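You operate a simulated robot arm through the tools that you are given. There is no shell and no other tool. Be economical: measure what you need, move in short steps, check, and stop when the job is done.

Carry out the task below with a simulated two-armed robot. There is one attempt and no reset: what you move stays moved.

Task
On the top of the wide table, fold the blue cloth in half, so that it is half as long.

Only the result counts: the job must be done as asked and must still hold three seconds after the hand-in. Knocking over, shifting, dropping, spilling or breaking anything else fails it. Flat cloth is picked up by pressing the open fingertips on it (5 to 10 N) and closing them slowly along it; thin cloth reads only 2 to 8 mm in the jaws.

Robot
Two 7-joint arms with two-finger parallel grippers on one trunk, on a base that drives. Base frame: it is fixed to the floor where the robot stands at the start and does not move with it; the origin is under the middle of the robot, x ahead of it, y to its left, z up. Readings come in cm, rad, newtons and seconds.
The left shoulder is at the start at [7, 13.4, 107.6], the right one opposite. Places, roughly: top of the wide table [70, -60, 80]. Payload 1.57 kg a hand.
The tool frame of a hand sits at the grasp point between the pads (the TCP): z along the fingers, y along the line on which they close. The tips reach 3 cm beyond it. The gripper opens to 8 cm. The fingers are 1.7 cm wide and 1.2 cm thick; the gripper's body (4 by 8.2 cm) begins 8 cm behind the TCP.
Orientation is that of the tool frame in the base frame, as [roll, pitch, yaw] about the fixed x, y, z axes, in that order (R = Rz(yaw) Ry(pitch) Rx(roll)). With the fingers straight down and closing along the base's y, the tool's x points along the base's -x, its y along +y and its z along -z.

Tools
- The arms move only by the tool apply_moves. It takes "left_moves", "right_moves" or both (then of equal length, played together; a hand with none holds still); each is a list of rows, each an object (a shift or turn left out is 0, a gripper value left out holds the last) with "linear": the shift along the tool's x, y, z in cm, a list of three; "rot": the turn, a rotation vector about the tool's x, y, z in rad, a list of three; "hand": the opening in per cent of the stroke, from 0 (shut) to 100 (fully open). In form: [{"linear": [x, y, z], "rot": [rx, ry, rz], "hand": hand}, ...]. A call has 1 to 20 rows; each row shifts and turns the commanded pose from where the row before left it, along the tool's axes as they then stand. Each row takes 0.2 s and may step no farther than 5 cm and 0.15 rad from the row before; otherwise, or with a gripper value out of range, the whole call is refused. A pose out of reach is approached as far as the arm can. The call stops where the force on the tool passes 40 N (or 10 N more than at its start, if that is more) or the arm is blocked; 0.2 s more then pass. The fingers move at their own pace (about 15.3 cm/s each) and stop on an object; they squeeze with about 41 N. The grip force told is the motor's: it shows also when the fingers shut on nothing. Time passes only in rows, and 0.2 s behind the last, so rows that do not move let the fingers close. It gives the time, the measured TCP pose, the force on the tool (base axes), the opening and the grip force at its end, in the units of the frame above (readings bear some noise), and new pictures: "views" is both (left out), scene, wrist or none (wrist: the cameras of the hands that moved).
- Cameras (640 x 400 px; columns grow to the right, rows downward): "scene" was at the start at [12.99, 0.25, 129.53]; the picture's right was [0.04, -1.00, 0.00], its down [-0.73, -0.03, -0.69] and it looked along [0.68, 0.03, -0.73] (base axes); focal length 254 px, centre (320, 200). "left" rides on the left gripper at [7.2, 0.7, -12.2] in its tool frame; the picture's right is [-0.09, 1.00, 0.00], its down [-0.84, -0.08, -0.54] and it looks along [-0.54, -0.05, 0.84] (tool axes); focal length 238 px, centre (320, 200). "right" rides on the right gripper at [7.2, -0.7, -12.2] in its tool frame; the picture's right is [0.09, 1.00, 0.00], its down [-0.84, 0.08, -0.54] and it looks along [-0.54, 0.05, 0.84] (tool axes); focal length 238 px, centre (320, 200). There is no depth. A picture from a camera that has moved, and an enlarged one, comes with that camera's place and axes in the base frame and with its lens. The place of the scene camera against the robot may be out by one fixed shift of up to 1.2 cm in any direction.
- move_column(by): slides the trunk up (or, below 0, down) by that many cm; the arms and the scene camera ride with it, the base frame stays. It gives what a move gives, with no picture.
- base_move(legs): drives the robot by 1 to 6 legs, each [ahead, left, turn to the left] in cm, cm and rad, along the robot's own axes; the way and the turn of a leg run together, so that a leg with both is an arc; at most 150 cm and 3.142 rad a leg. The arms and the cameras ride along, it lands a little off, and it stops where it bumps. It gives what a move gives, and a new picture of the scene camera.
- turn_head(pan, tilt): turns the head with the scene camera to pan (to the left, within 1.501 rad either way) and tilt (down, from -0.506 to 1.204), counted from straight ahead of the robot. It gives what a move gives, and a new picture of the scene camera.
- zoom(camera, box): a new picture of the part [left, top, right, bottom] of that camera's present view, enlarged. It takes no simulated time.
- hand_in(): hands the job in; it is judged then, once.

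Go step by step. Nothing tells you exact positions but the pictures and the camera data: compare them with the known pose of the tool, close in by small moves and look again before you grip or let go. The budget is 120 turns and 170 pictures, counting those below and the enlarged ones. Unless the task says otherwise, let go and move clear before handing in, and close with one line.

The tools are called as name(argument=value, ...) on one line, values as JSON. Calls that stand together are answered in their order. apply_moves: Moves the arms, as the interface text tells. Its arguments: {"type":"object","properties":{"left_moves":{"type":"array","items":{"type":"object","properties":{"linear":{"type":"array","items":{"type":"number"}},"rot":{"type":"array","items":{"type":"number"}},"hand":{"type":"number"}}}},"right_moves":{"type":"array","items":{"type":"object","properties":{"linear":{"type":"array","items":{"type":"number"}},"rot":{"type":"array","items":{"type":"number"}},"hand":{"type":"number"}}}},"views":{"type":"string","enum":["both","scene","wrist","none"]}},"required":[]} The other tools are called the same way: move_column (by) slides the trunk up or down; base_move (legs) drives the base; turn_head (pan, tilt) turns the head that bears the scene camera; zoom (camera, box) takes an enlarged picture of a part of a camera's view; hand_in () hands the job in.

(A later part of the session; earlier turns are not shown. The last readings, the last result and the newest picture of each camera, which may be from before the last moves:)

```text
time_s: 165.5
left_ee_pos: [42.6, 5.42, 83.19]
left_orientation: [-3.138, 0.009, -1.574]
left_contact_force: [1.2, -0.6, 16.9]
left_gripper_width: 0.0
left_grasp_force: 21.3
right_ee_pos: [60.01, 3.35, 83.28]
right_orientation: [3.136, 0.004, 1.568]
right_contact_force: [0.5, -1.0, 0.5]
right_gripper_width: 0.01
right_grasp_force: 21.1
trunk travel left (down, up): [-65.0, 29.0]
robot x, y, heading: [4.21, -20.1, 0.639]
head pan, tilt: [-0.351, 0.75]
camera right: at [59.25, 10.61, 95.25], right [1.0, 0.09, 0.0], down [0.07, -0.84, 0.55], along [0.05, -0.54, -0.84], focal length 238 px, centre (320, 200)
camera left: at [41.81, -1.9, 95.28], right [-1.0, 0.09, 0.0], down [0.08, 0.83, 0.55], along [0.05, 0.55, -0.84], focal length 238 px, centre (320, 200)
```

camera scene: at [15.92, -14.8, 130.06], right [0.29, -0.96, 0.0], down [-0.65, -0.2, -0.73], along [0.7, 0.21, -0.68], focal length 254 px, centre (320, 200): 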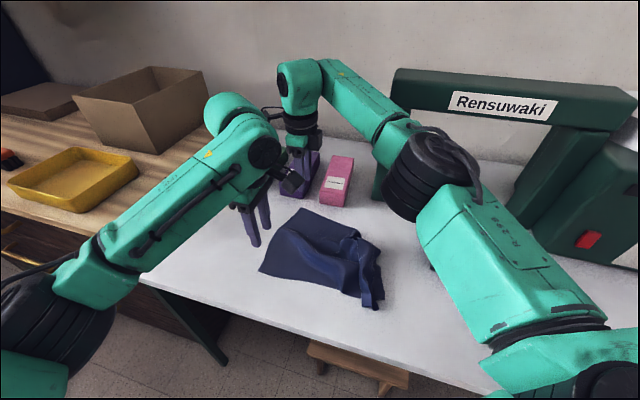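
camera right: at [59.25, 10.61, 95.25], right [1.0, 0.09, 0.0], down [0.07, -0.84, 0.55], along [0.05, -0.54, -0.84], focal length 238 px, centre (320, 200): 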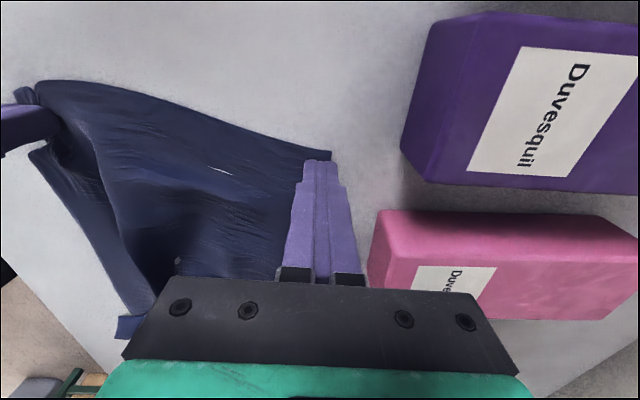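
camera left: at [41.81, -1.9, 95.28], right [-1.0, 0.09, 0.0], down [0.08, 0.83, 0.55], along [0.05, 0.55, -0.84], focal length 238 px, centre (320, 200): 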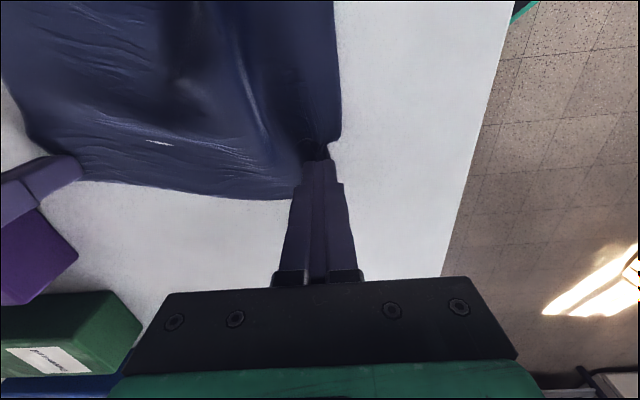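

Both slipped because the outer fingers were half off the cloth. I'll reopen and shift inward so that all fingers are fully on it.

apply_moves(left_moves=[{"linear": [0, 0, -0.1], "hand": 10}, {"hand": 20}, {"hand": 30}, {"linear": [0, 0, -1.5], "hand": 42}, {"linear": [0.5, -1.4, -0.5]}, {}], right_moves=[{"linear": [0, 0, 0.05], "hand": 10}, {"hand": 20}, {"hand": 30}, {"linear": [0, 0, -1.5], "hand": 42}, {"linear": [-0.4, -1.5, -0.5]}, {}], views="wrist")

```text
time_s: 166.9
left_ee_pos: [44.11, 5.09, 84.99]
left_orientation: [-3.14, 0.005, -1.573]
left_contact_force: [-0.1, 0.2, 0.1]
left_gripper_width: 3.35
left_grasp_force: 0.1
right_ee_pos: [58.52, 3.12, 84.93]
right_orientation: [3.137, 0.006, 1.568]
right_contact_force: [-0.6, -0.2, -0.4]
right_gripper_width: 3.38
right_grasp_force: 0.2
trunk travel left (down, up): [-65.0, 29.0]
robot x, y, heading: [4.31, -20.64, 0.645]
head pan, tilt: [-0.351, 0.75]
camera right: at [57.85, 10.38, 96.99], right [1.0, 0.09, 0.0], down [0.07, -0.83, 0.55], along [0.05, -0.55, -0.84], focal length 238 px, centre (320, 200)
camera left: at [43.37, -2.19, 97.18], right [-1.0, 0.09, 0.0], down [0.08, 0.83, 0.55], along [0.05, 0.54, -0.84], focal length 238 px, centre (320, 200)
```

right: 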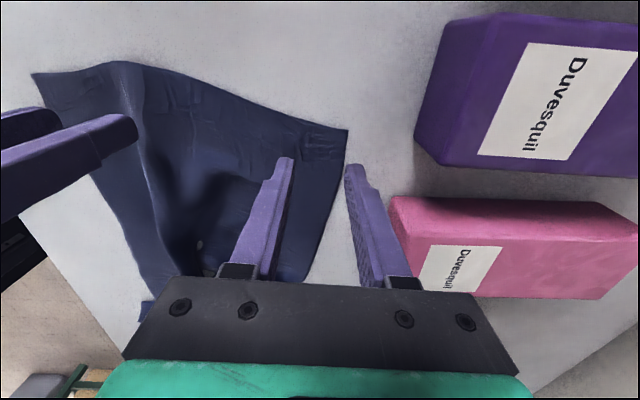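
left: 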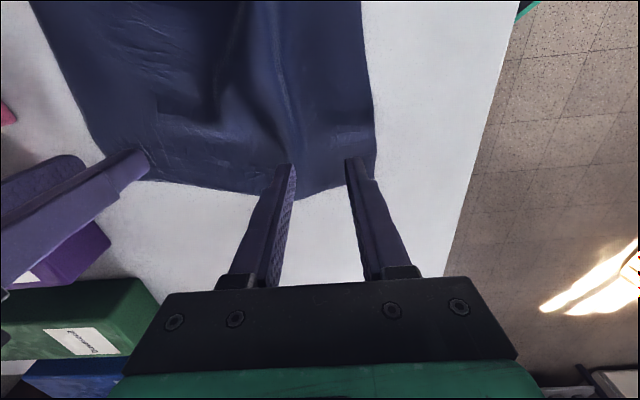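

apply_moves(left_moves=[{"linear": [0, 0.9, 0.8]}, {"linear": [0, 0, 0.8]}, {"linear": [0, 0, 0.35]}, {}, {}], right_moves=[{"linear": [0.8, -1.3, 0.8]}, {"linear": [0, 0, 0.8]}, {"linear": [0, 0, 0.35]}, {}, {}], views="none")

```text
time_s: 168.1
left_ee_pos: [43.22, 4.89, 83.19]
left_orientation: [-3.137, 0.006, -1.575]
left_contact_force: [0.8, -0.5, 5.5]
left_gripper_width: 3.3
left_grasp_force: 0.1
right_ee_pos: [57.27, 3.9, 83.26]
right_orientation: [3.138, 0.002, 1.568]
right_contact_force: [0.5, 0.9, 4.4]
right_gripper_width: 3.36
right_grasp_force: 0.0
trunk travel left (down, up): [-65.0, 29.0]
robot x, y, heading: [3.95, -20.31, 0.648]
head pan, tilt: [-0.351, 0.75]
```

Pressing about 5 N each with all fingers on the cloth. I'll add a touch more and close slowly.

apply_moves(left_moves=[{"linear": [0, 0, 0.04]}, {"hand": 39}, {"hand": 37}, {"hand": 35}, {"hand": 32}, {"hand": 29}, {"hand": 26}, {"hand": 23}, {"hand": 20}, {"hand": 17}, {"hand": 14}, {"hand": 12}, {"hand": 10}, {"hand": 8}, {"hand": 6}, {"hand": 4}, {"hand": 2}, {"hand": 0}, {}, {}], right_moves=[{"linear": [0, 0, 0.06]}, {"hand": 39}, {"hand": 37}, {"hand": 35}, {"hand": 32}, {"hand": 29}, {"hand": 26}, {"hand": 23}, {"hand": 20}, {"hand": 17}, {"hand": 14}, {"hand": 12}, {"hand": 10}, {"hand": 8}, {"hand": 6}, {"hand": 4}, {"hand": 2}, {"hand": 0}, {}, {}], views="none")

```text
time_s: 172.3
left_ee_pos: [43.05, 4.8, 83.22]
left_orientation: [-3.137, 0.007, -1.573]
left_contact_force: [17.0, -1.3, 0.7]
left_gripper_width: 0.23
left_grasp_force: 23.4
right_ee_pos: [57.07, 3.88, 83.13]
right_orientation: [3.139, 0.004, 1.568]
right_contact_force: [-16.8, 0.4, 14.4]
right_gripper_width: 0.22
right_grasp_force: 24.1
trunk travel left (down, up): [-65.0, 29.0]
robot x, y, heading: [3.8, -20.29, 0.641]
head pan, tilt: [-0.351, 0.75]
```

Both hands hold the clean edge at 2.2 mm, with some tension between them. I'll relax that by moving them slightly together, then lift the whole cloth so it hangs free.

apply_moves(left_moves=[{"linear": [0, -0.3, -0.5]}, {"linear": [0, -0.1, -0.8]}, {"linear": [0, 0, -1]}, {"linear": [0, 0, -1]}, {"linear": [0, 0, -1]}, {"linear": [0, 0, -1]}, {"linear": [0, 0, -1]}, {"linear": [0, 0, -1]}, {"linear": [0, 0, -1]}, {"linear": [0, 0, -1]}, {}], right_moves=[{"linear": [0, -0.3, -0.5]}, {"linear": [0, -0.1, -0.8]}, {"linear": [0, 0, -1]}, {"linear": [0, 0, -1]}, {"linear": [0, 0, -1]}, {"linear": [0, 0, -1]}, {"linear": [0, 0, -1]}, {"linear": [0, 0, -1]}, {"linear": [0, 0, -1]}, {"linear": [0, 0, -1]}, {}], views="none")

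move_column(by=28)

apply_moves(left_moves=[{}, {}, {}], right_moves=[{}, {}, {}], views="scene")

```text
time_s: 174.7
left_ee_pos: [43.44, 4.82, 92.53]
left_orientation: [-3.139, 0.008, -1.575]
left_contact_force: [4.6, -1.1, -0.4]
left_gripper_width: 0.21
left_grasp_force: 23.5
right_ee_pos: [56.8, 3.87, 92.41]
right_orientation: [3.137, 0.004, 1.569]
right_contact_force: [-5.7, 0.6, 0.6]
right_gripper_width: 0.15
right_grasp_force: 23.3
trunk travel left (down, up): [-65.0, 29.0]
robot x, y, heading: [3.83, -20.24, 0.643]
head pan, tilt: [-0.351, 0.75]
```

```text
time_s: 177.6
left_ee_pos: [43.61, 4.88, 120.44]
left_orientation: [-3.14, 0.008, -1.575]
left_contact_force: [6.2, 0.2, -0.6]
left_gripper_width: 0.24
left_grasp_force: 24.2
right_ee_pos: [56.85, 3.89, 120.33]
right_orientation: [3.138, 0.005, 1.57]
right_contact_force: [-5.2, 0.5, 0.1]
right_gripper_width: 0.18
right_grasp_force: 23.1
trunk travel left (down, up): [-93.0, 1.0]
robot x, y, heading: [4.08, -19.78, 0.643]
head pan, tilt: [-0.351, 0.75]
```

```text
time_s: 178.4
left_ee_pos: [43.58, 4.69, 120.39]
left_orientation: [-3.14, 0.006, -1.575]
left_contact_force: [5.5, 0.1, -0.1]
left_gripper_width: 0.21
left_grasp_force: 24.0
right_ee_pos: [56.89, 3.89, 120.37]
right_orientation: [3.138, 0.005, 1.567]
right_contact_force: [-5.2, 0.1, -0.3]
right_gripper_width: 0.19
right_grasp_force: 23.3
trunk travel left (down, up): [-93.0, 1.0]
robot x, y, heading: [4.39, -20.1, 0.641]
head pan, tilt: [-0.351, 0.75]
camera scene: at [15.95, -14.81, 158.06], right [0.29, -0.96, 0.0], down [-0.65, -0.2, -0.73], along [0.7, 0.21, -0.68], focal length 254 px, centre (320, 200)
```

scene: 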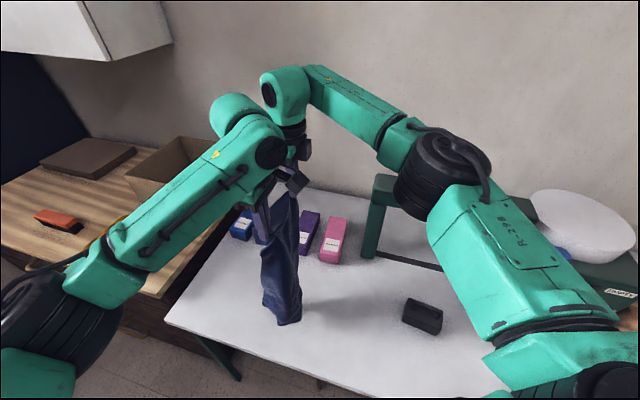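

zoom(camera="scene", box=[230, 170, 350, 340])

zoom(camera="right", box=[0, 0, 640, 400])

```text
2.35 times, centred on (290, 255) of scene
camera zoom: at [15.95, -14.81, 158.06], right [0.29, -0.96, 0.0], down [-0.65, -0.2, -0.73], along [0.7, 0.21, -0.68], focal length 597 px, centre (391, 71)
```

zoom: 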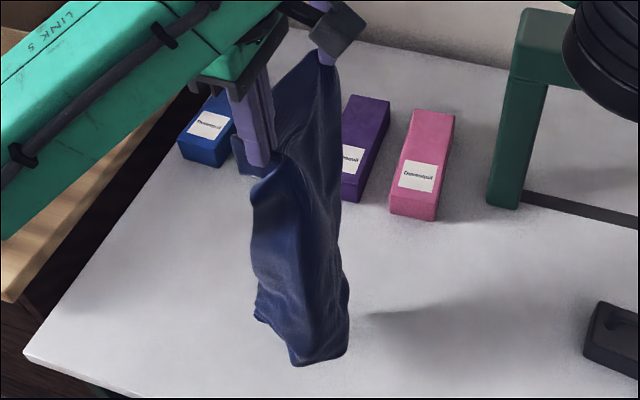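

```text
1.00 times, centred on (320, 200) of right
camera zoom: at [56.21, 11.12, 132.43], right [1.0, 0.09, 0.0], down [0.07, -0.83, 0.55], along [0.05, -0.54, -0.84], focal length 238 px, centre (320, 200)
```

zoom: 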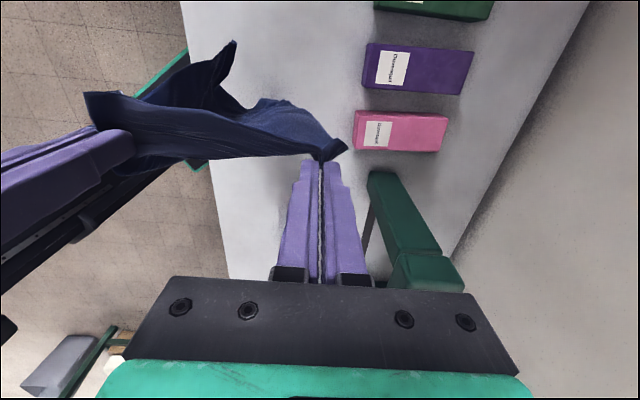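

The cloth now hangs nearly full length. I'll raise a bit more so the bottom is free, and jiggle it gently to let folds fall out.

apply_moves(left_moves=[{"linear": [0, 0, -2]}, {"linear": [0, 0, -2]}, {"linear": [0, 0, -2]}, {"linear": [0, 0, -1]}, {"linear": [0, 0, 1.5]}, {"linear": [0, 0, -1.5]}, {"linear": [0, 0, 1.5]}, {"linear": [0, 0, -1.5]}, {}, {}, {}, {}], right_moves=[{"linear": [0, 0, -2]}, {"linear": [0, 0, -2]}, {"linear": [0, 0, -2]}, {"linear": [0, 0, -1]}, {"linear": [0, 0, 1.5]}, {"linear": [0, 0, -1.5]}, {"linear": [0, 0, 1.5]}, {"linear": [0, 0, -1.5]}, {}, {}, {}, {}], views="none")

zoom(camera="scene", box=[230, 150, 350, 340])

```text
time_s: 181.0
left_ee_pos: [43.4, 4.79, 127.32]
left_orientation: [-3.139, 0.008, -1.573]
left_contact_force: [5.0, 0.0, -0.3]
left_gripper_width: 0.22
left_grasp_force: 24.1
right_ee_pos: [56.79, 3.93, 127.47]
right_orientation: [3.136, 0.005, 1.567]
right_contact_force: [-4.2, 0.1, 0.7]
right_gripper_width: 0.19
right_grasp_force: 23.0
trunk travel left (down, up): [-93.0, 1.0]
robot x, y, heading: [3.96, -20.24, 0.644]
head pan, tilt: [-0.351, 0.75]
```

```text
2.11 times, centred on (290, 245) of scene
camera zoom: at [15.91, -14.82, 158.06], right [0.29, -0.96, 0.0], down [-0.65, -0.2, -0.73], along [0.7, 0.21, -0.68], focal length 534 px, centre (383, 105)
```

zoom: 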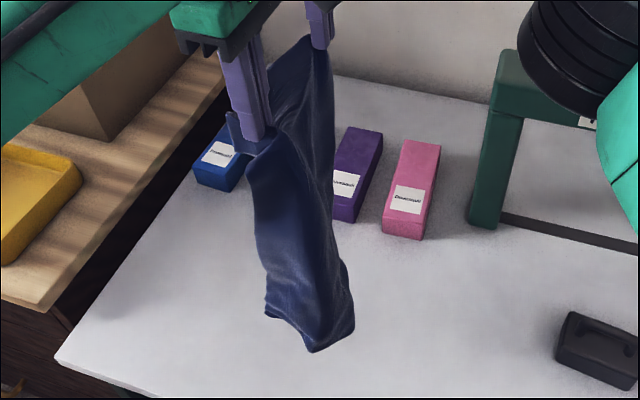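

The cloth hangs full length with the pleat gone. I'll lower it so the bottom edge touches, then lay the lower half toward +y by moving diagonally down and left.

apply_moves(left_moves=[{"linear": [0, 0, 1]}, {"linear": [0, 0, 1]}, {"linear": [-0.5, 0, 1]}, {"linear": [-1, 0, 1]}, {"linear": [-1, 0, 1]}, {"linear": [-1, 0, 1]}, {"linear": [-1, 0, 1]}, {"linear": [-1, 0, 1]}, {"linear": [-1, 0, 1]}, {}], right_moves=[{"linear": [0, 0, 1]}, {"linear": [0, 0, 1]}, {"linear": [0.5, 0, 1]}, {"linear": [1, 0, 1]}, {"linear": [1, 0, 1]}, {"linear": [1, 0, 1]}, {"linear": [1, 0, 1]}, {"linear": [1, 0, 1]}, {"linear": [1, 0, 1]}, {}], views="none")

move_column(by=-5)

base_move(legs=[[4.2, 5.6, 0]])

```text
time_s: 183.2
left_ee_pos: [43.54, 11.36, 118.44]
left_orientation: [-3.14, 0.006, -1.573]
left_contact_force: [0.2, -0.4, -0.2]
left_gripper_width: 0.22
left_grasp_force: 24.1
right_ee_pos: [56.12, 9.14, 118.72]
right_orientation: [3.139, 0.006, 1.576]
right_contact_force: [0.5, 0.1, -0.6]
right_gripper_width: 0.16
right_grasp_force: 23.8
right hand out of reach, approached as far as the arm can: row 8, 9
trunk travel left (down, up): [-93.0, 1.0]
robot x, y, heading: [3.98, -20.05, 0.644]
head pan, tilt: [-0.351, 0.75]
```

```text
time_s: 184.1
left_ee_pos: [43.44, 11.39, 113.55]
left_orientation: [-3.139, 0.007, -1.571]
left_contact_force: [-0.3, -0.3, -0.2]
left_gripper_width: 0.22
left_grasp_force: 24.0
right_ee_pos: [56.17, 8.96, 113.77]
right_orientation: [3.139, 0.007, 1.576]
right_contact_force: [0.3, 1.0, -0.1]
right_gripper_width: 0.17
right_grasp_force: 23.8
trunk travel left (down, up): [-88.0, 6.0]
robot x, y, heading: [4.09, -20.08, 0.648]
head pan, tilt: [-0.351, 0.75]
```

```text
time_s: 185.1
left_ee_pos: [43.8, 17.46, 113.56]
left_orientation: [-3.141, 0.012, -1.576]
left_contact_force: [0.1, -0.6, 0.4]
left_gripper_width: 0.21
left_grasp_force: 24.0
right_ee_pos: [56.3, 15.19, 113.85]
right_orientation: [3.139, 0.001, 1.575]
right_contact_force: [-1.2, -0.8, 0.3]
right_gripper_width: 0.17
right_grasp_force: 23.3
trunk travel left (down, up): [-88.0, 6.0]
robot x, y, heading: [3.88, -13.37, 0.646]
head pan, tilt: [-0.351, 0.75]
camera scene: at [16.04, -8.94, 153.1], right [0.29, -0.96, -0.01], down [-0.65, -0.19, -0.73], along [0.7, 0.21, -0.68], focal length 254 px, centre (320, 200)
```

scene: 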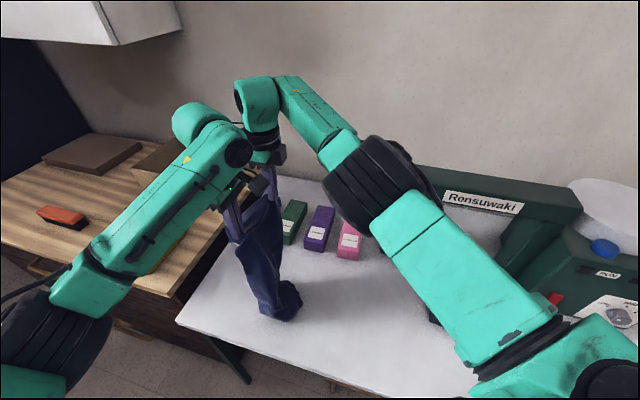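

apply_moves(left_moves=[{"linear": [0, 0, 0]}, {}], right_moves=[{"linear": [1.2, 0.8, 0]}, {}], views="none")

zoom(camera="scene", box=[200, 160, 340, 340])

```text
time_s: 185.7
left_ee_pos: [43.76, 17.98, 113.57]
left_orientation: [3.141, 0.008, -1.575]
left_contact_force: [0.3, -0.7, 0.6]
left_gripper_width: 0.23
left_grasp_force: 23.5
right_ee_pos: [56.31, 15.51, 113.84]
right_orientation: [3.14, 0.004, 1.573]
right_contact_force: [-0.6, -0.3, -0.2]
right_gripper_width: 0.18
right_grasp_force: 23.6
right hand out of reach, approached as far as the arm can: row 1
trunk travel left (down, up): [-88.0, 6.0]
robot x, y, heading: [4.29, -13.47, 0.643]
head pan, tilt: [-0.351, 0.75]
```

```text
2.22 times, centred on (270, 250) of scene
camera zoom: at [16.06, -8.4, 153.08], right [0.29, -0.96, 0.0], down [-0.65, -0.19, -0.73], along [0.7, 0.21, -0.68], focal length 564 px, centre (431, 89)
```

zoom: 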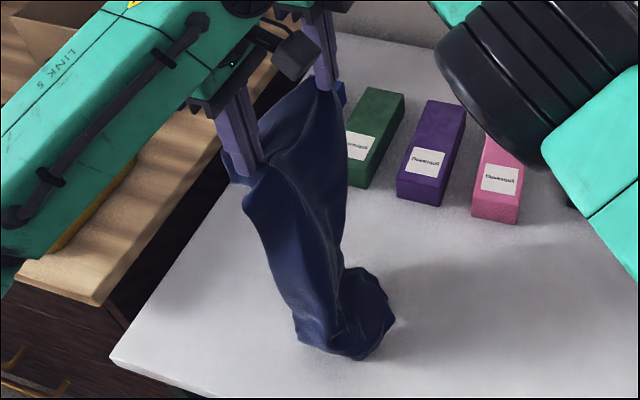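

The bottom crumples as it lands, so instead I'll lower the hands and drag the cloth along +y. The tail should pull straight on the table.

move_column(by=-13)

base_move(legs=[[3.6, 4.8, 0]])

move_column(by=-11)

base_move(legs=[[4.5, 6.0, 0]])

```text
time_s: 187.3
left_ee_pos: [43.72, 18.11, 100.52]
left_orientation: [-3.14, 0.006, -1.576]
left_contact_force: [0.3, -0.6, 0.8]
left_gripper_width: 0.23
left_grasp_force: 23.0
right_ee_pos: [56.38, 15.87, 100.82]
right_orientation: [3.139, 0.008, 1.574]
right_contact_force: [-0.1, 1.0, 0.5]
right_gripper_width: 0.2
right_grasp_force: 24.1
trunk travel left (down, up): [-75.0, 19.0]
robot x, y, heading: [3.9, -13.42, 0.644]
head pan, tilt: [-0.351, 0.75]
```

```text
time_s: 188.2
left_ee_pos: [43.68, 23.63, 100.61]
left_orientation: [-3.14, 0.008, -1.577]
left_contact_force: [0.5, -0.6, -0.1]
left_gripper_width: 0.22
left_grasp_force: 23.6
right_ee_pos: [56.27, 21.47, 100.78]
right_orientation: [3.14, 0.003, 1.573]
right_contact_force: [-0.7, 0.4, 0.0]
right_gripper_width: 0.2
right_grasp_force: 23.0
trunk travel left (down, up): [-75.0, 19.0]
robot x, y, heading: [3.93, -7.65, 0.644]
head pan, tilt: [-0.351, 0.75]
camera scene: at [16.06, -2.47, 140.09], right [0.29, -0.96, 0.0], down [-0.65, -0.19, -0.73], along [0.7, 0.21, -0.68], focal length 254 px, centre (320, 200)
```

scene: 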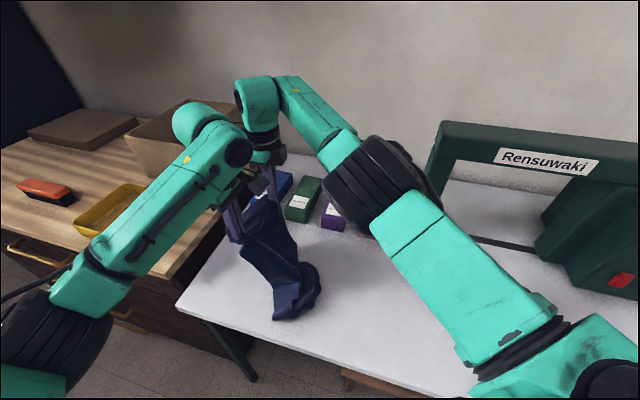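

```text
time_s: 189.7
left_ee_pos: [43.76, 23.92, 89.48]
left_orientation: [-3.14, 0.006, -1.578]
left_contact_force: [0.4, -0.3, 0.1]
left_gripper_width: 0.23
left_grasp_force: 23.7
right_ee_pos: [56.27, 21.85, 89.66]
right_orientation: [3.14, 0.009, 1.572]
right_contact_force: [-0.4, 0.0, 0.0]
right_gripper_width: 0.19
right_grasp_force: 23.4
trunk travel left (down, up): [-64.0, 30.0]
robot x, y, heading: [4.07, -7.52, 0.642]
head pan, tilt: [-0.351, 0.75]
```

```text
time_s: 190.7
left_ee_pos: [43.69, 31.58, 89.5]
left_orientation: [-3.141, 0.007, -1.581]
left_contact_force: [1.2, -0.2, 0.5]
left_gripper_width: 0.22
left_grasp_force: 23.6
right_ee_pos: [56.31, 29.35, 89.6]
right_orientation: [3.14, 0.007, 1.57]
right_contact_force: [-0.1, -0.2, -0.4]
right_gripper_width: 0.17
right_grasp_force: 23.6
trunk travel left (down, up): [-64.0, 30.0]
robot x, y, heading: [3.97, 0.27, 0.639]
head pan, tilt: [-0.351, 0.75]
camera scene: at [16.03, 5.51, 129.06], right [0.29, -0.96, 0.0], down [-0.65, -0.2, -0.73], along [0.7, 0.21, -0.68], focal length 254 px, centre (320, 200)
```

scene: 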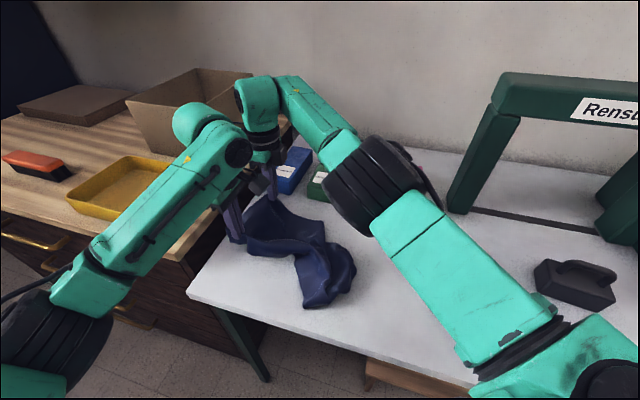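

The tail is crumpled, but the held edge is straight. I'll set that edge down and spread it, then use one hand as an anchor while the other drags the tail out flat.

apply_moves(left_moves=[{"linear": [0, 0, 1.5]}, {"linear": [0, 0, 1.5]}, {"linear": [0, 0, 1.5]}, {"linear": [0, 0, 1.2]}, {"linear": [0, 0, 0.5]}, {"linear": [0, 0, 0.15]}, {}, {"hand": 4}, {"hand": 8}, {"hand": 12}, {"hand": 17}, {"hand": 22}, {"hand": 27}, {"hand": 32}, {"hand": 37}, {"hand": 42}, {"hand": 48}, {}], right_moves=[{"linear": [0, 0, 1.5]}, {"linear": [0, 0, 1.5]}, {"linear": [0, 0, 1.5]}, {"linear": [0, 0, 1.3]}, {"linear": [0, 0, 0.5]}, {"linear": [0, 0, 0.15]}, {}, {"hand": 4}, {"hand": 8}, {"hand": 12}, {"hand": 17}, {"hand": 22}, {"hand": 27}, {"hand": 32}, {"hand": 37}, {"hand": 42}, {"hand": 48}, {}], views="none")

apply_moves(left_moves=[{"linear": [0, 0, -1]}, {"linear": [0, 0, -3]}, {"linear": [0, 0, -4]}, {"linear": [0, 0, -4]}, {}], right_moves=[{"linear": [0, 0, -1]}, {"linear": [0, 0, -3]}, {"linear": [0, 0, -4]}, {"linear": [0, 0, -4]}, {}], views="wrist")

```text
time_s: 194.5
left_ee_pos: [43.72, 31.59, 83.27]
left_orientation: [-3.139, 0.007, -1.579]
left_contact_force: [2.0, -0.4, 7.9]
left_gripper_width: 3.71
left_grasp_force: 0.0
right_ee_pos: [56.4, 29.15, 83.25]
right_orientation: [3.139, 0.007, 1.571]
right_contact_force: [-0.9, 0.1, 1.8]
right_gripper_width: 3.81
right_grasp_force: 0.1
trunk travel left (down, up): [-64.0, 30.0]
robot x, y, heading: [4.12, 0.18, 0.643]
head pan, tilt: [-0.351, 0.75]
```

```text
time_s: 195.7
left_ee_pos: [43.72, 31.36, 95.13]
left_orientation: [-3.14, 0.005, -1.579]
left_contact_force: [1.3, -0.2, 0.1]
left_gripper_width: 3.84
left_grasp_force: 0.1
right_ee_pos: [55.88, 28.82, 95.14]
right_orientation: [3.138, 0.009, 1.571]
right_contact_force: [0.5, 0.4, -0.1]
right_gripper_width: 3.84
right_grasp_force: 0.1
right hand out of reach, approached as far as the arm can: row 4
trunk travel left (down, up): [-64.0, 30.0]
robot x, y, heading: [4.04, 0.3, 0.642]
head pan, tilt: [-0.351, 0.75]
camera right: at [55.2, 36.23, 107.21], right [1.0, 0.09, 0.0], down [0.08, -0.83, 0.55], along [0.05, -0.55, -0.84], focal length 238 px, centre (320, 200)
camera left: at [42.9, 24.19, 107.24], right [-0.99, 0.1, 0.0], down [0.08, 0.83, 0.55], along [0.05, 0.54, -0.84], focal length 238 px, centre (320, 200)
```

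right: 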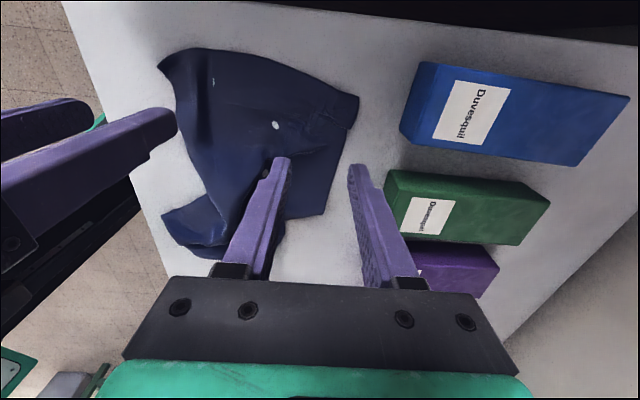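
left: 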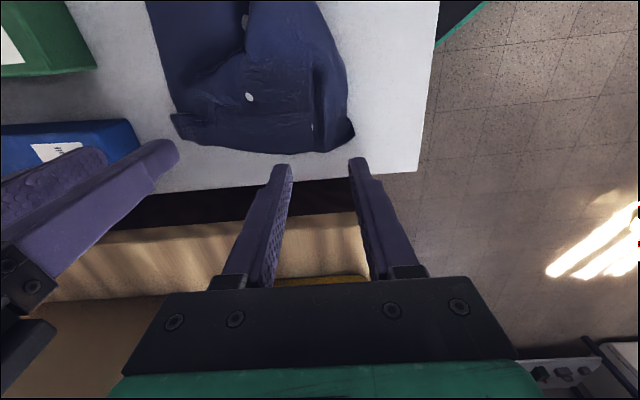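

apply_moves(left_moves=[{}, {}, {}, {}, {"linear": [1.5, -2, 0]}, {"linear": [1.5, -2, 0]}, {}], right_moves=[{"linear": [-2.8, -1.0, 0]}, {"linear": [-2.8, -1.65, 0], "hand": 30}, {"linear": [-2.8, -1.65, 0]}, {"linear": [-2.8, -1.65, 0]}, {"linear": [-2.8, -1.65, 0]}, {"linear": [-2.8, -1.65, 0]}, {}], views="both")

```text
time_s: 197.3
left_ee_pos: [47.58, 28.46, 95.12]
left_orientation: [-3.14, 0.006, -1.58]
left_contact_force: [-10.5, -2.9, -0.9]
left_gripper_width: 3.84
left_grasp_force: 0.0
right_ee_pos: [55.87, 28.92, 95.19]
right_orientation: [3.138, 0.006, 1.568]
right_contact_force: [10.4, 3.8, 0.0]
right_gripper_width: 2.4
right_grasp_force: 0.1
right hand out of reach, approached as far as the arm can: row 1, 2, 3, 4, 5, 6
trunk travel left (down, up): [-64.0, 30.0]
robot x, y, heading: [4.0, -0.13, 0.641]
head pan, tilt: [-0.351, 0.75]
camera scene: at [15.98, 5.58, 129.06], right [0.29, -0.96, 0.0], down [-0.65, -0.2, -0.73], along [0.7, 0.21, -0.68], focal length 254 px, centre (320, 200)
camera right: at [55.17, 36.21, 107.24], right [1.0, 0.09, 0.0], down [0.07, -0.83, 0.55], along [0.05, -0.55, -0.84], focal length 238 px, centre (320, 200)
camera left: at [46.91, 21.3, 107.36], right [-0.99, 0.1, 0.0], down [0.08, 0.83, 0.55], along [0.06, 0.54, -0.84], focal length 238 px, centre (320, 200)
```

scene: 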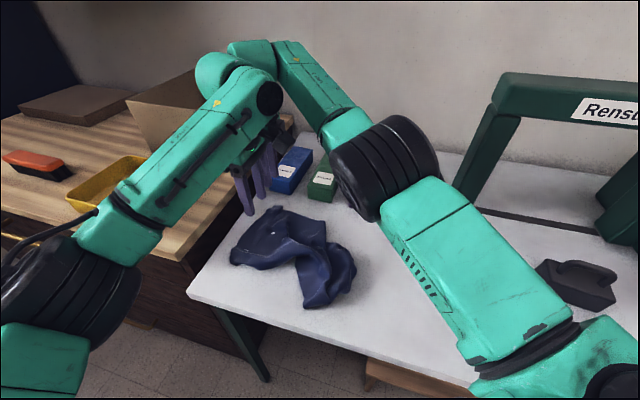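
right: 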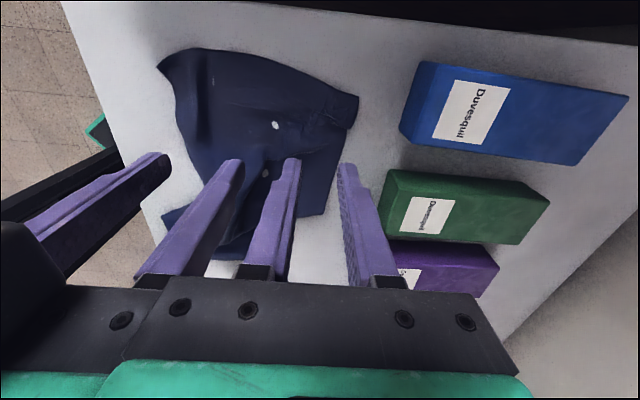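
left: 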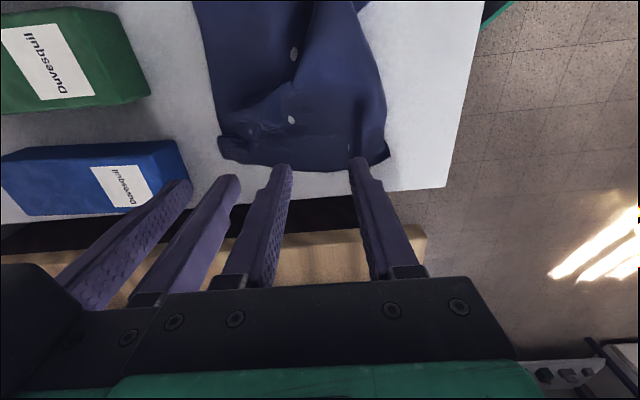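

The right arm is stuck at a joint limit and the hands touched. I'll back the left hand off and unwind the right wrist.

apply_moves(left_moves=[{"linear": [-1.5, 2, 0]}, {"linear": [-1.5, 2, 0]}, {"linear": [0, 0, -2]}, {"linear": [0, 2, -2]}, {}, {}, {}, {}, {}, {}], right_moves=[{}, {}, {"rot": [0, 0, -0.14]}, {"rot": [0, 0, -0.14]}, {"rot": [0, 0, -0.14]}, {"rot": [0, 0, -0.14]}, {"rot": [0, 0, -0.14]}, {"rot": [0, 0, -0.14]}, {"rot": [0, 0, -0.14]}, {}], views="none")

apply_moves(right_moves=[{"linear": [-1, -1, 0]}, {"linear": [-1, -1, 0]}, {}], views="none")

```text
time_s: 199.5
left_ee_pos: [41.75, 31.55, 98.97]
left_orientation: [-3.139, 0.007, -1.58]
left_contact_force: [0.9, 0.1, -0.1]
left_gripper_width: 3.84
left_grasp_force: 0.1
right_ee_pos: [56.0, 28.92, 94.99]
right_orientation: [-3.137, 0.006, 2.554]
right_contact_force: [0.0, -0.4, -0.3]
right_gripper_width: 2.4
right_grasp_force: 0.1
trunk travel left (down, up): [-64.0, 30.0]
robot x, y, heading: [3.91, 0.08, 0.646]
head pan, tilt: [-0.351, 0.75]
```

```text
time_s: 200.3
left_ee_pos: [41.76, 31.53, 99.08]
left_orientation: [-3.139, 0.005, -1.58]
left_contact_force: [-0.3, -0.2, -0.3]
left_gripper_width: 3.82
left_grasp_force: 0.1
right_ee_pos: [56.48, 26.12, 95.18]
right_orientation: [-3.135, 0.006, 2.55]
right_contact_force: [0.1, 0.7, -0.1]
right_gripper_width: 2.39
right_grasp_force: 0.2
trunk travel left (down, up): [-64.0, 30.0]
robot x, y, heading: [4.34, 0.17, 0.645]
head pan, tilt: [-0.351, 0.75]
```

apply_moves(left_moves=[{}, {}, {}, {}, {}, {}, {"linear": [1.17, -2.07, 0], "hand": 40}, {"linear": [1.17, -2.07, 0]}, {"linear": [1.17, -2.07, 0]}, {"linear": [0, 0, 4]}, {"linear": [0, 0, 4]}, {"linear": [0, 0, 4]}, {"linear": [0, 0, 2.5]}, {}], right_moves=[{"linear": [0, -2.83, 0]}, {"linear": [0, -2.83, 0]}, {"linear": [0, -2.83, 0]}, {"linear": [0, -2.83, 0]}, {"linear": [0, -2.83, 0]}, {"linear": [0, -2.83, 0]}, {}, {}, {}, {}, {}, {}, {}, {}], views="scene")

zoom(camera="right", box=[0, 0, 640, 400])

```text
time_s: 203.3
left_ee_pos: [47.96, 27.88, 84.79]
left_orientation: [-3.14, 0.007, -1.58]
left_contact_force: [-1.1, -0.6, 0.4]
left_gripper_width: 3.18
left_grasp_force: 0.0
right_ee_pos: [47.14, 11.84, 95.35]
right_orientation: [-3.138, 0.005, 2.551]
right_contact_force: [0.1, 0.0, 0.8]
right_gripper_width: 2.42
right_grasp_force: 0.0
trunk travel left (down, up): [-64.0, 30.0]
robot x, y, heading: [4.45, 0.06, 0.645]
head pan, tilt: [-0.351, 0.75]
camera scene: at [16.03, 5.48, 129.06], right [0.29, -0.96, 0.0], down [-0.65, -0.2, -0.73], along [0.7, 0.21, -0.68], focal length 254 px, centre (320, 200)
```

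scene: 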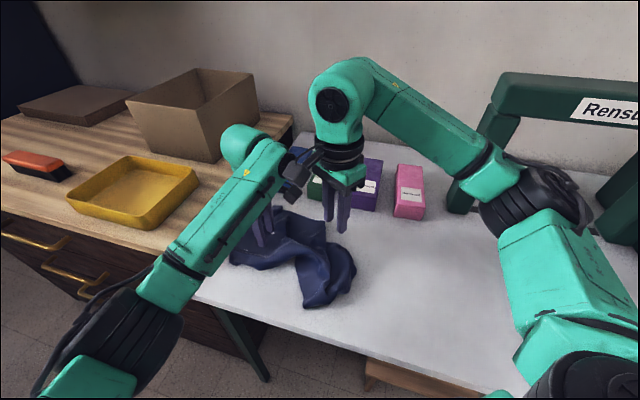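

```text
1.00 times, centred on (320, 200) of right
camera zoom: at [40.63, 15.44, 107.43], right [0.48, 0.88, -0.01], down [0.74, -0.4, 0.55], along [0.48, -0.27, -0.84], focal length 238 px, centre (320, 200)
```

zoom: 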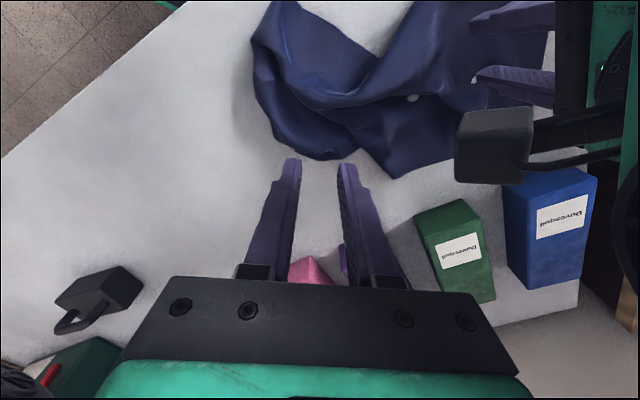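

apply_moves(left_moves=[{"linear": [0, 0, 0.8]}, {"linear": [0, 0, 0.6]}, {"linear": [0, 0, 0.3]}, {"linear": [0, 0, 0.1]}, {}], right_moves=[{"linear": [1.43, -2.53, 2]}, {"linear": [0, 0, 3.5]}, {"linear": [0, 0, 3.5]}, {"linear": [0, 0, 1.8]}, {}], views="none")

```text
time_s: 204.5
left_ee_pos: [47.64, 27.92, 83.05]
left_orientation: [-3.134, 0.01, -1.578]
left_contact_force: [0.9, 2.7, 16.3]
left_gripper_width: 3.09
left_grasp_force: 0.1
right_ee_pos: [44.55, 10.62, 84.6]
right_orientation: [-3.137, 0.007, 2.552]
right_contact_force: [-0.1, 0.2, 1.3]
right_gripper_width: 2.4
right_grasp_force: 0.1
trunk travel left (down, up): [-64.0, 30.0]
robot x, y, heading: [4.06, 0.15, 0.641]
head pan, tilt: [-0.351, 0.75]
```

apply_moves(left_moves=[{}, {}, {}, {}, {}, {}, {}, {}, {}, {}, {}, {}, {}, {}, {}, {}], right_moves=[{"linear": [0, 0, 0.5]}, {"linear": [0, 0, 0.4]}, {"linear": [-0.5, -0.75, 0.1]}, {"linear": [-0.5, -0.75, 0.1]}, {"linear": [-0.5, -0.75, 0]}, {"linear": [-0.5, -0.75, 0]}, {"linear": [-0.5, -0.75, 0]}, {"linear": [-0.5, -0.75, 0]}, {"linear": [-0.5, -0.75, 0]}, {"linear": [-0.5, -0.75, 0]}, {"linear": [-0.5, -0.75, 0]}, {"linear": [-0.5, -0.75, 0]}, {"linear": [-0.5, -0.75, 0]}, {"linear": [-0.5, -0.75, 0]}, {"linear": [-0.5, -0.75, 0]}, {}], views="scene")

```text
time_s: 207.9
left_ee_pos: [47.72, 28.01, 82.99]
left_orientation: [-3.135, 0.008, -1.58]
left_contact_force: [3.1, 3.8, 26.6]
left_gripper_width: 2.98
left_grasp_force: 0.0
right_ee_pos: [44.29, -1.27, 83.49]
right_orientation: [-3.139, 0.007, 2.552]
right_contact_force: [-0.2, -0.1, -0.4]
right_gripper_width: 2.4
right_grasp_force: 0.0
trunk travel left (down, up): [-64.0, 30.0]
robot x, y, heading: [3.97, 0.22, 0.644]
head pan, tilt: [-0.351, 0.75]
camera scene: at [15.72, 5.33, 129.11], right [0.29, -0.96, 0.0], down [-0.65, -0.19, -0.73], along [0.7, 0.21, -0.68], focal length 254 px, centre (320, 200)
```

scene: 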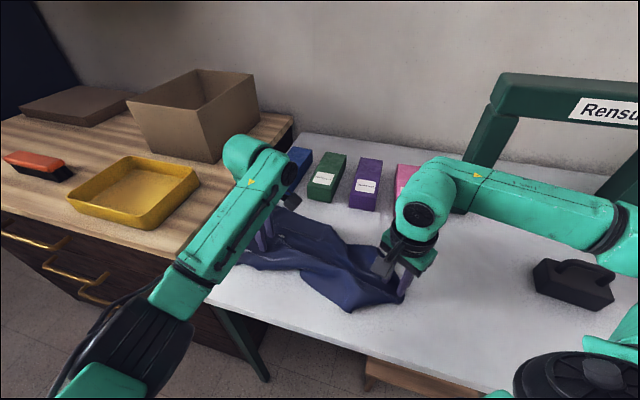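

Dragging works: the tail has come out to about y = 0. I'll check the tail from the right wrist camera.

apply_moves(right_moves=[{"linear": [0, 0, -2]}, {"linear": [0, 0, -4]}, {"linear": [0, 0, -4]}, {"linear": [0.5, -0.8, -3]}, {}], views="wrist")

zoom(camera="scene", box=[220, 170, 430, 330])

```text
time_s: 209.1
left_ee_pos: [47.73, 27.88, 83.07]
left_orientation: [-3.137, 0.008, -1.579]
left_contact_force: [2.0, 3.0, 26.7]
left_gripper_width: 2.96
left_grasp_force: 0.0
right_ee_pos: [43.3, -1.39, 96.63]
right_orientation: [-3.137, 0.007, 2.551]
right_contact_force: [-0.1, -0.7, -0.1]
right_gripper_width: 2.39
right_grasp_force: 0.0
trunk travel left (down, up): [-64.0, 30.0]
robot x, y, heading: [4.12, 0.24, 0.638]
head pan, tilt: [-0.351, 0.75]
camera right: at [36.89, 2.03, 108.62], right [0.48, 0.88, 0.0], down [0.74, -0.4, 0.55], along [0.48, -0.26, -0.84], focal length 238 px, centre (320, 200)
```

right: 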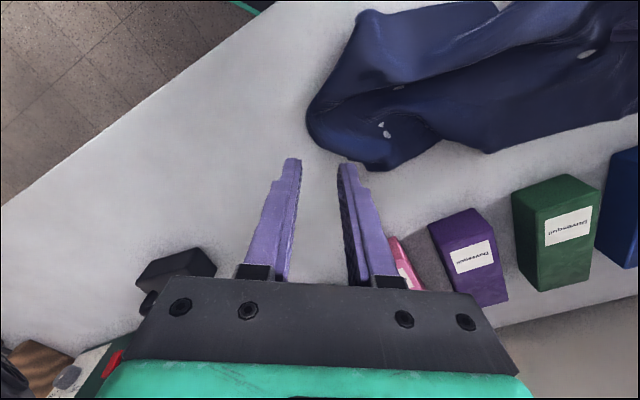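

```text
2.50 times, centred on (325, 250) of scene
camera zoom: at [15.73, 5.32, 129.11], right [0.29, -0.96, 0.0], down [-0.65, -0.19, -0.73], along [0.7, 0.21, -0.68], focal length 635 px, centre (308, 75)
```

zoom: 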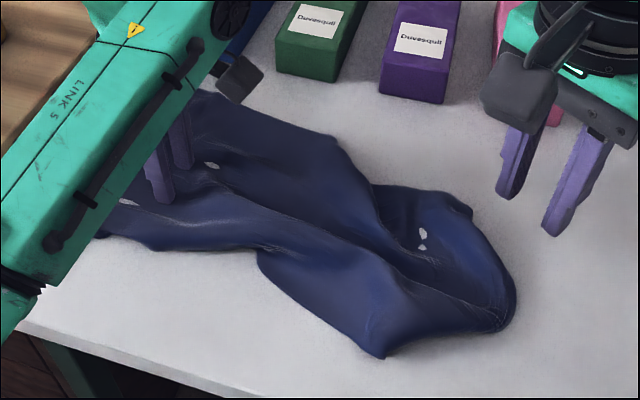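

The tail end is still tucked under itself. Hanging did extend it fully, so I'll re-grip the clean edge, hang it again, and this time lower in steps while dragging so that it lays out straight.

apply_moves(left_moves=[{"linear": [0, 0, -1]}, {"linear": [0, 0, -4]}, {"linear": [0, 0, -4]}, {}], views="none")

base_move(legs=[[3.6, 4.8, 0]])

apply_moves(left_moves=[{"linear": [0.8, 1.6, 0]}, {"linear": [0.8, 1.6, 0]}, {"linear": [0.9, 1.7, 0]}, {}, {}, {}, {}, {}, {}, {}, {}, {}, {}, {}, {}, {}], right_moves=[{"linear": [0.41, 3.58, 0], "hand": 42}, {"linear": [0.41, 3.58, 0]}, {"linear": [0.41, 3.58, 0]}, {"linear": [0.41, 3.58, 0]}, {"linear": [0.41, 3.58, 0]}, {"linear": [0.41, 3.58, 0]}, {"linear": [0.41, 3.58, 0]}, {"linear": [0.41, 3.58, 0]}, {"rot": [0, 0, 0.14]}, {"rot": [0, 0, 0.14]}, {"rot": [0, 0, 0.14]}, {"rot": [0, 0, 0.14]}, {"rot": [0, 0, 0.14]}, {"rot": [0, 0, 0.14]}, {"rot": [0, 0, 0.14]}, {}], views="wrist")

```text
time_s: 210.1
left_ee_pos: [47.97, 27.93, 91.9]
left_orientation: [-3.14, 0.006, -1.578]
left_contact_force: [-0.1, -0.3, 0.8]
left_gripper_width: 3.15
left_grasp_force: 0.0
right_ee_pos: [43.66, -1.41, 96.47]
right_orientation: [-3.136, 0.005, 2.552]
right_contact_force: [-0.7, -0.6, -0.3]
right_gripper_width: 2.41
right_grasp_force: 0.0
trunk travel left (down, up): [-64.0, 30.0]
robot x, y, heading: [4.0, -0.21, 0.639]
head pan, tilt: [-0.351, 0.75]
```

```text
time_s: 211.1
left_ee_pos: [47.95, 33.8, 91.89]
left_orientation: [-3.14, 0.006, -1.579]
left_contact_force: [-0.1, 0.3, -0.9]
left_gripper_width: 3.16
left_grasp_force: 0.1
right_ee_pos: [43.47, 4.56, 96.44]
right_orientation: [-3.136, 0.007, 2.549]
right_contact_force: [0.9, 1.2, 0.2]
right_gripper_width: 2.39
right_grasp_force: 0.1
trunk travel left (down, up): [-64.0, 30.0]
robot x, y, heading: [3.98, 6.4, 0.639]
head pan, tilt: [-0.351, 0.75]
camera scene: at [16.02, 11.37, 129.06], right [0.29, -0.96, 0.0], down [-0.65, -0.19, -0.73], along [0.7, 0.21, -0.68], focal length 254 px, centre (320, 200)
```

scene: 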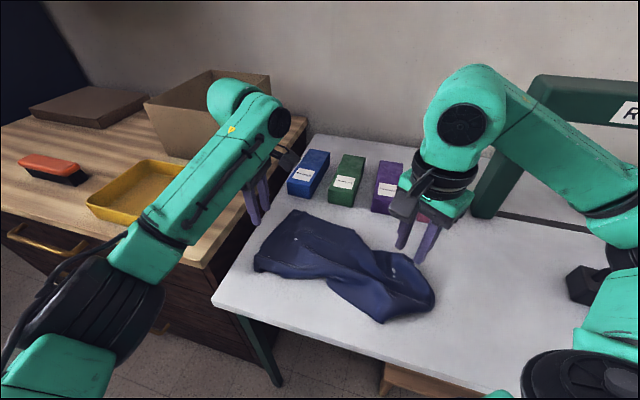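

```text
time_s: 214.5
left_ee_pos: [43.04, 31.42, 91.76]
left_orientation: [-3.139, 0.007, -1.58]
left_contact_force: [0.5, 0.1, 0.8]
left_gripper_width: 3.22
left_grasp_force: 0.1
right_ee_pos: [56.82, 30.16, 96.27]
right_orientation: [3.141, 0.006, 1.566]
right_contact_force: [-1.1, 0.4, 0.2]
right_gripper_width: 3.37
right_grasp_force: 0.1
trunk travel left (down, up): [-64.0, 30.0]
robot x, y, heading: [3.84, 5.92, 0.645]
head pan, tilt: [-0.351, 0.75]
camera right: at [56.1, 37.45, 108.34], right [1.0, 0.09, 0.0], down [0.07, -0.83, 0.55], along [0.05, -0.55, -0.84], focal length 238 px, centre (320, 200)
camera left: at [42.26, 24.1, 103.95], right [-0.99, 0.1, 0.0], down [0.08, 0.83, 0.55], along [0.06, 0.54, -0.84], focal length 238 px, centre (320, 200)
```

right: 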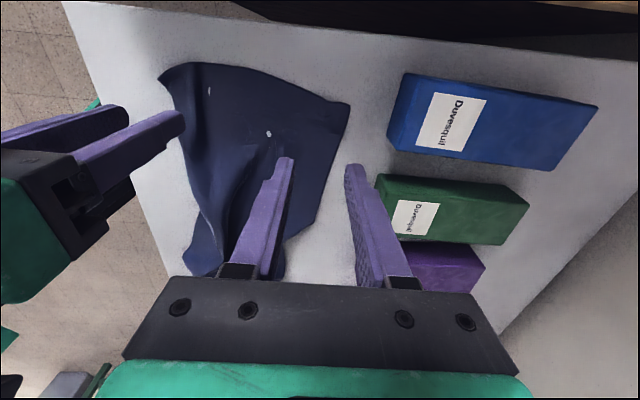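
left: 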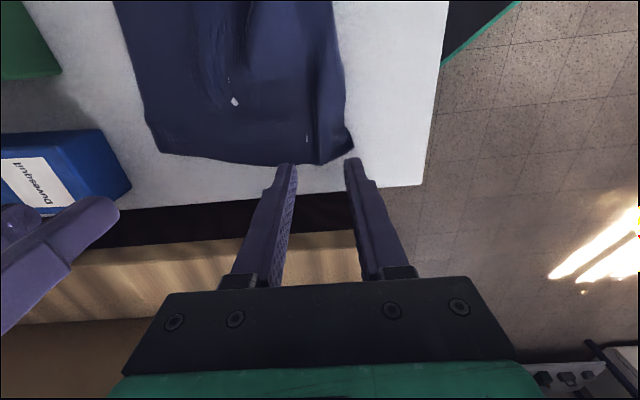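

apply_moves(left_moves=[{"linear": [-0.5, -0.2, 0], "hand": 42}, {"linear": [0, 0, 3]}, {"linear": [0, 0, 3]}, {"linear": [0, 0, 2]}, {"linear": [0, 0, 0.5]}, {"linear": [0, 0, 0.2]}, {}, {}], right_moves=[{"linear": [0.6, 0, 3]}, {"linear": [0, 0, 4]}, {"linear": [0, 0, 3]}, {"linear": [0, 0, 2.3]}, {"linear": [0, 0, 0.6]}, {"linear": [0, 0, 0.2]}, {}, {}], views="none")

```text
time_s: 216.3
left_ee_pos: [43.35, 31.92, 83.22]
left_orientation: [-3.139, 0.007, -1.582]
left_contact_force: [0.5, -0.2, 4.9]
left_gripper_width: 3.32
left_grasp_force: 0.0
right_ee_pos: [56.73, 30.45, 83.24]
right_orientation: [3.14, 0.008, 1.57]
right_contact_force: [-0.3, -0.5, 0.8]
right_gripper_width: 3.36
right_grasp_force: 0.0
trunk travel left (down, up): [-64.0, 30.0]
robot x, y, heading: [4.22, 6.33, 0.642]
head pan, tilt: [-0.351, 0.75]
```

apply_moves(left_moves=[{"linear": [0, 0, 0.03]}, {}, {"hand": 39}, {"hand": 37}, {"hand": 35}, {"hand": 32}, {"hand": 29}, {"hand": 26}, {"hand": 23}, {"hand": 20}, {"hand": 17}, {"hand": 14}, {"hand": 12}, {"hand": 10}, {"hand": 8}, {"hand": 6}, {"hand": 4}, {"hand": 2}, {"hand": 0}, {}], right_moves=[{"linear": [0, 0, 0.12]}, {"linear": [0, 0, 0.05]}, {"hand": 39}, {"hand": 37}, {"hand": 35}, {"hand": 32}, {"hand": 29}, {"hand": 26}, {"hand": 23}, {"hand": 20}, {"hand": 17}, {"hand": 14}, {"hand": 12}, {"hand": 10}, {"hand": 8}, {"hand": 6}, {"hand": 4}, {"hand": 2}, {"hand": 0}, {}], views="none")

```text
time_s: 220.5
left_ee_pos: [43.27, 31.93, 83.23]
left_orientation: [-3.136, 0.007, -1.579]
left_contact_force: [9.8, -0.7, 0.2]
left_gripper_width: 0.22
left_grasp_force: 24.2
right_ee_pos: [56.6, 30.54, 83.16]
right_orientation: [3.137, 0.005, 1.57]
right_contact_force: [-8.5, 0.4, 14.2]
right_gripper_width: 0.19
right_grasp_force: 23.3
trunk travel left (down, up): [-64.0, 30.0]
robot x, y, heading: [3.95, 6.32, 0.64]
head pan, tilt: [-0.351, 0.75]
```

Both hands hold again. I'll lift to full hang and move back along -y.

apply_moves(left_moves=[{"linear": [0, -0.3, -1]}, {"linear": [0, 0, -2]}, {"linear": [0, 0, -2]}, {"linear": [0, 0, -2]}, {"linear": [0, 0, -2]}, {"linear": [0, 0, -2]}, {"linear": [0, 0, -2]}, {"linear": [0, 0, -1]}, {}], right_moves=[{"linear": [0, 0, -1]}, {"linear": [0, 0, -2]}, {"linear": [0, 0, -2]}, {"linear": [0, 0, -2]}, {"linear": [0, 0, -2]}, {"linear": [0, 0, -2]}, {"linear": [0, 0, -2]}, {"linear": [0, 0, -1]}, {}], views="none")

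move_column(by=29)

base_move(legs=[[-17.9, -24, 0]])

```text
time_s: 222.5
left_ee_pos: [43.58, 31.78, 97.22]
left_orientation: [-3.139, 0.008, -1.58]
left_contact_force: [5.5, -0.4, -0.8]
left_gripper_width: 0.24
left_grasp_force: 23.8
right_ee_pos: [56.82, 30.85, 97.05]
right_orientation: [3.139, 0.007, 1.571]
right_contact_force: [-5.5, 0.5, 0.7]
right_gripper_width: 0.16
right_grasp_force: 23.6
trunk travel left (down, up): [-64.0, 30.0]
robot x, y, heading: [4.3, 6.57, 0.644]
head pan, tilt: [-0.351, 0.75]
```

```text
time_s: 225.4
left_ee_pos: [43.56, 31.84, 126.27]
left_orientation: [-3.139, 0.008, -1.58]
left_contact_force: [6.0, -0.4, -0.5]
left_gripper_width: 0.22
left_grasp_force: 23.9
right_ee_pos: [56.7, 30.72, 126.09]
right_orientation: [3.14, 0.008, 1.572]
right_contact_force: [-6.3, 1.0, -0.9]
right_gripper_width: 0.13
right_grasp_force: 23.1
trunk travel left (down, up): [-93.0, 1.0]
robot x, y, heading: [4.12, 6.38, 0.64]
head pan, tilt: [-0.351, 0.75]
```

```text
time_s: 227.4
left_ee_pos: [43.43, 2.15, 126.25]
left_orientation: [-3.139, 0.004, -1.58]
left_contact_force: [6.1, 0.0, 0.4]
left_gripper_width: 0.23
left_grasp_force: 23.8
right_ee_pos: [56.52, 1.05, 125.94]
right_orientation: [3.141, 0.011, 1.572]
right_contact_force: [-5.7, 0.2, -0.4]
right_gripper_width: 0.16
right_grasp_force: 23.7
trunk travel left (down, up): [-93.0, 1.0]
robot x, y, heading: [3.74, -23.74, 0.64]
head pan, tilt: [-0.351, 0.75]
camera scene: at [15.84, -18.19, 158.05], right [0.29, -0.96, 0.0], down [-0.65, -0.2, -0.73], along [0.7, 0.21, -0.68], focal length 254 px, centre (320, 200)
```

scene: 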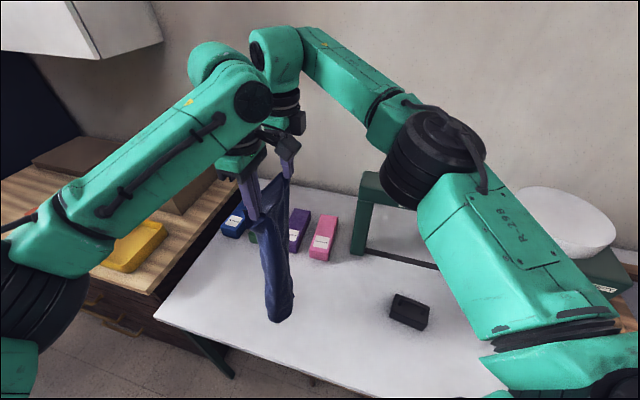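

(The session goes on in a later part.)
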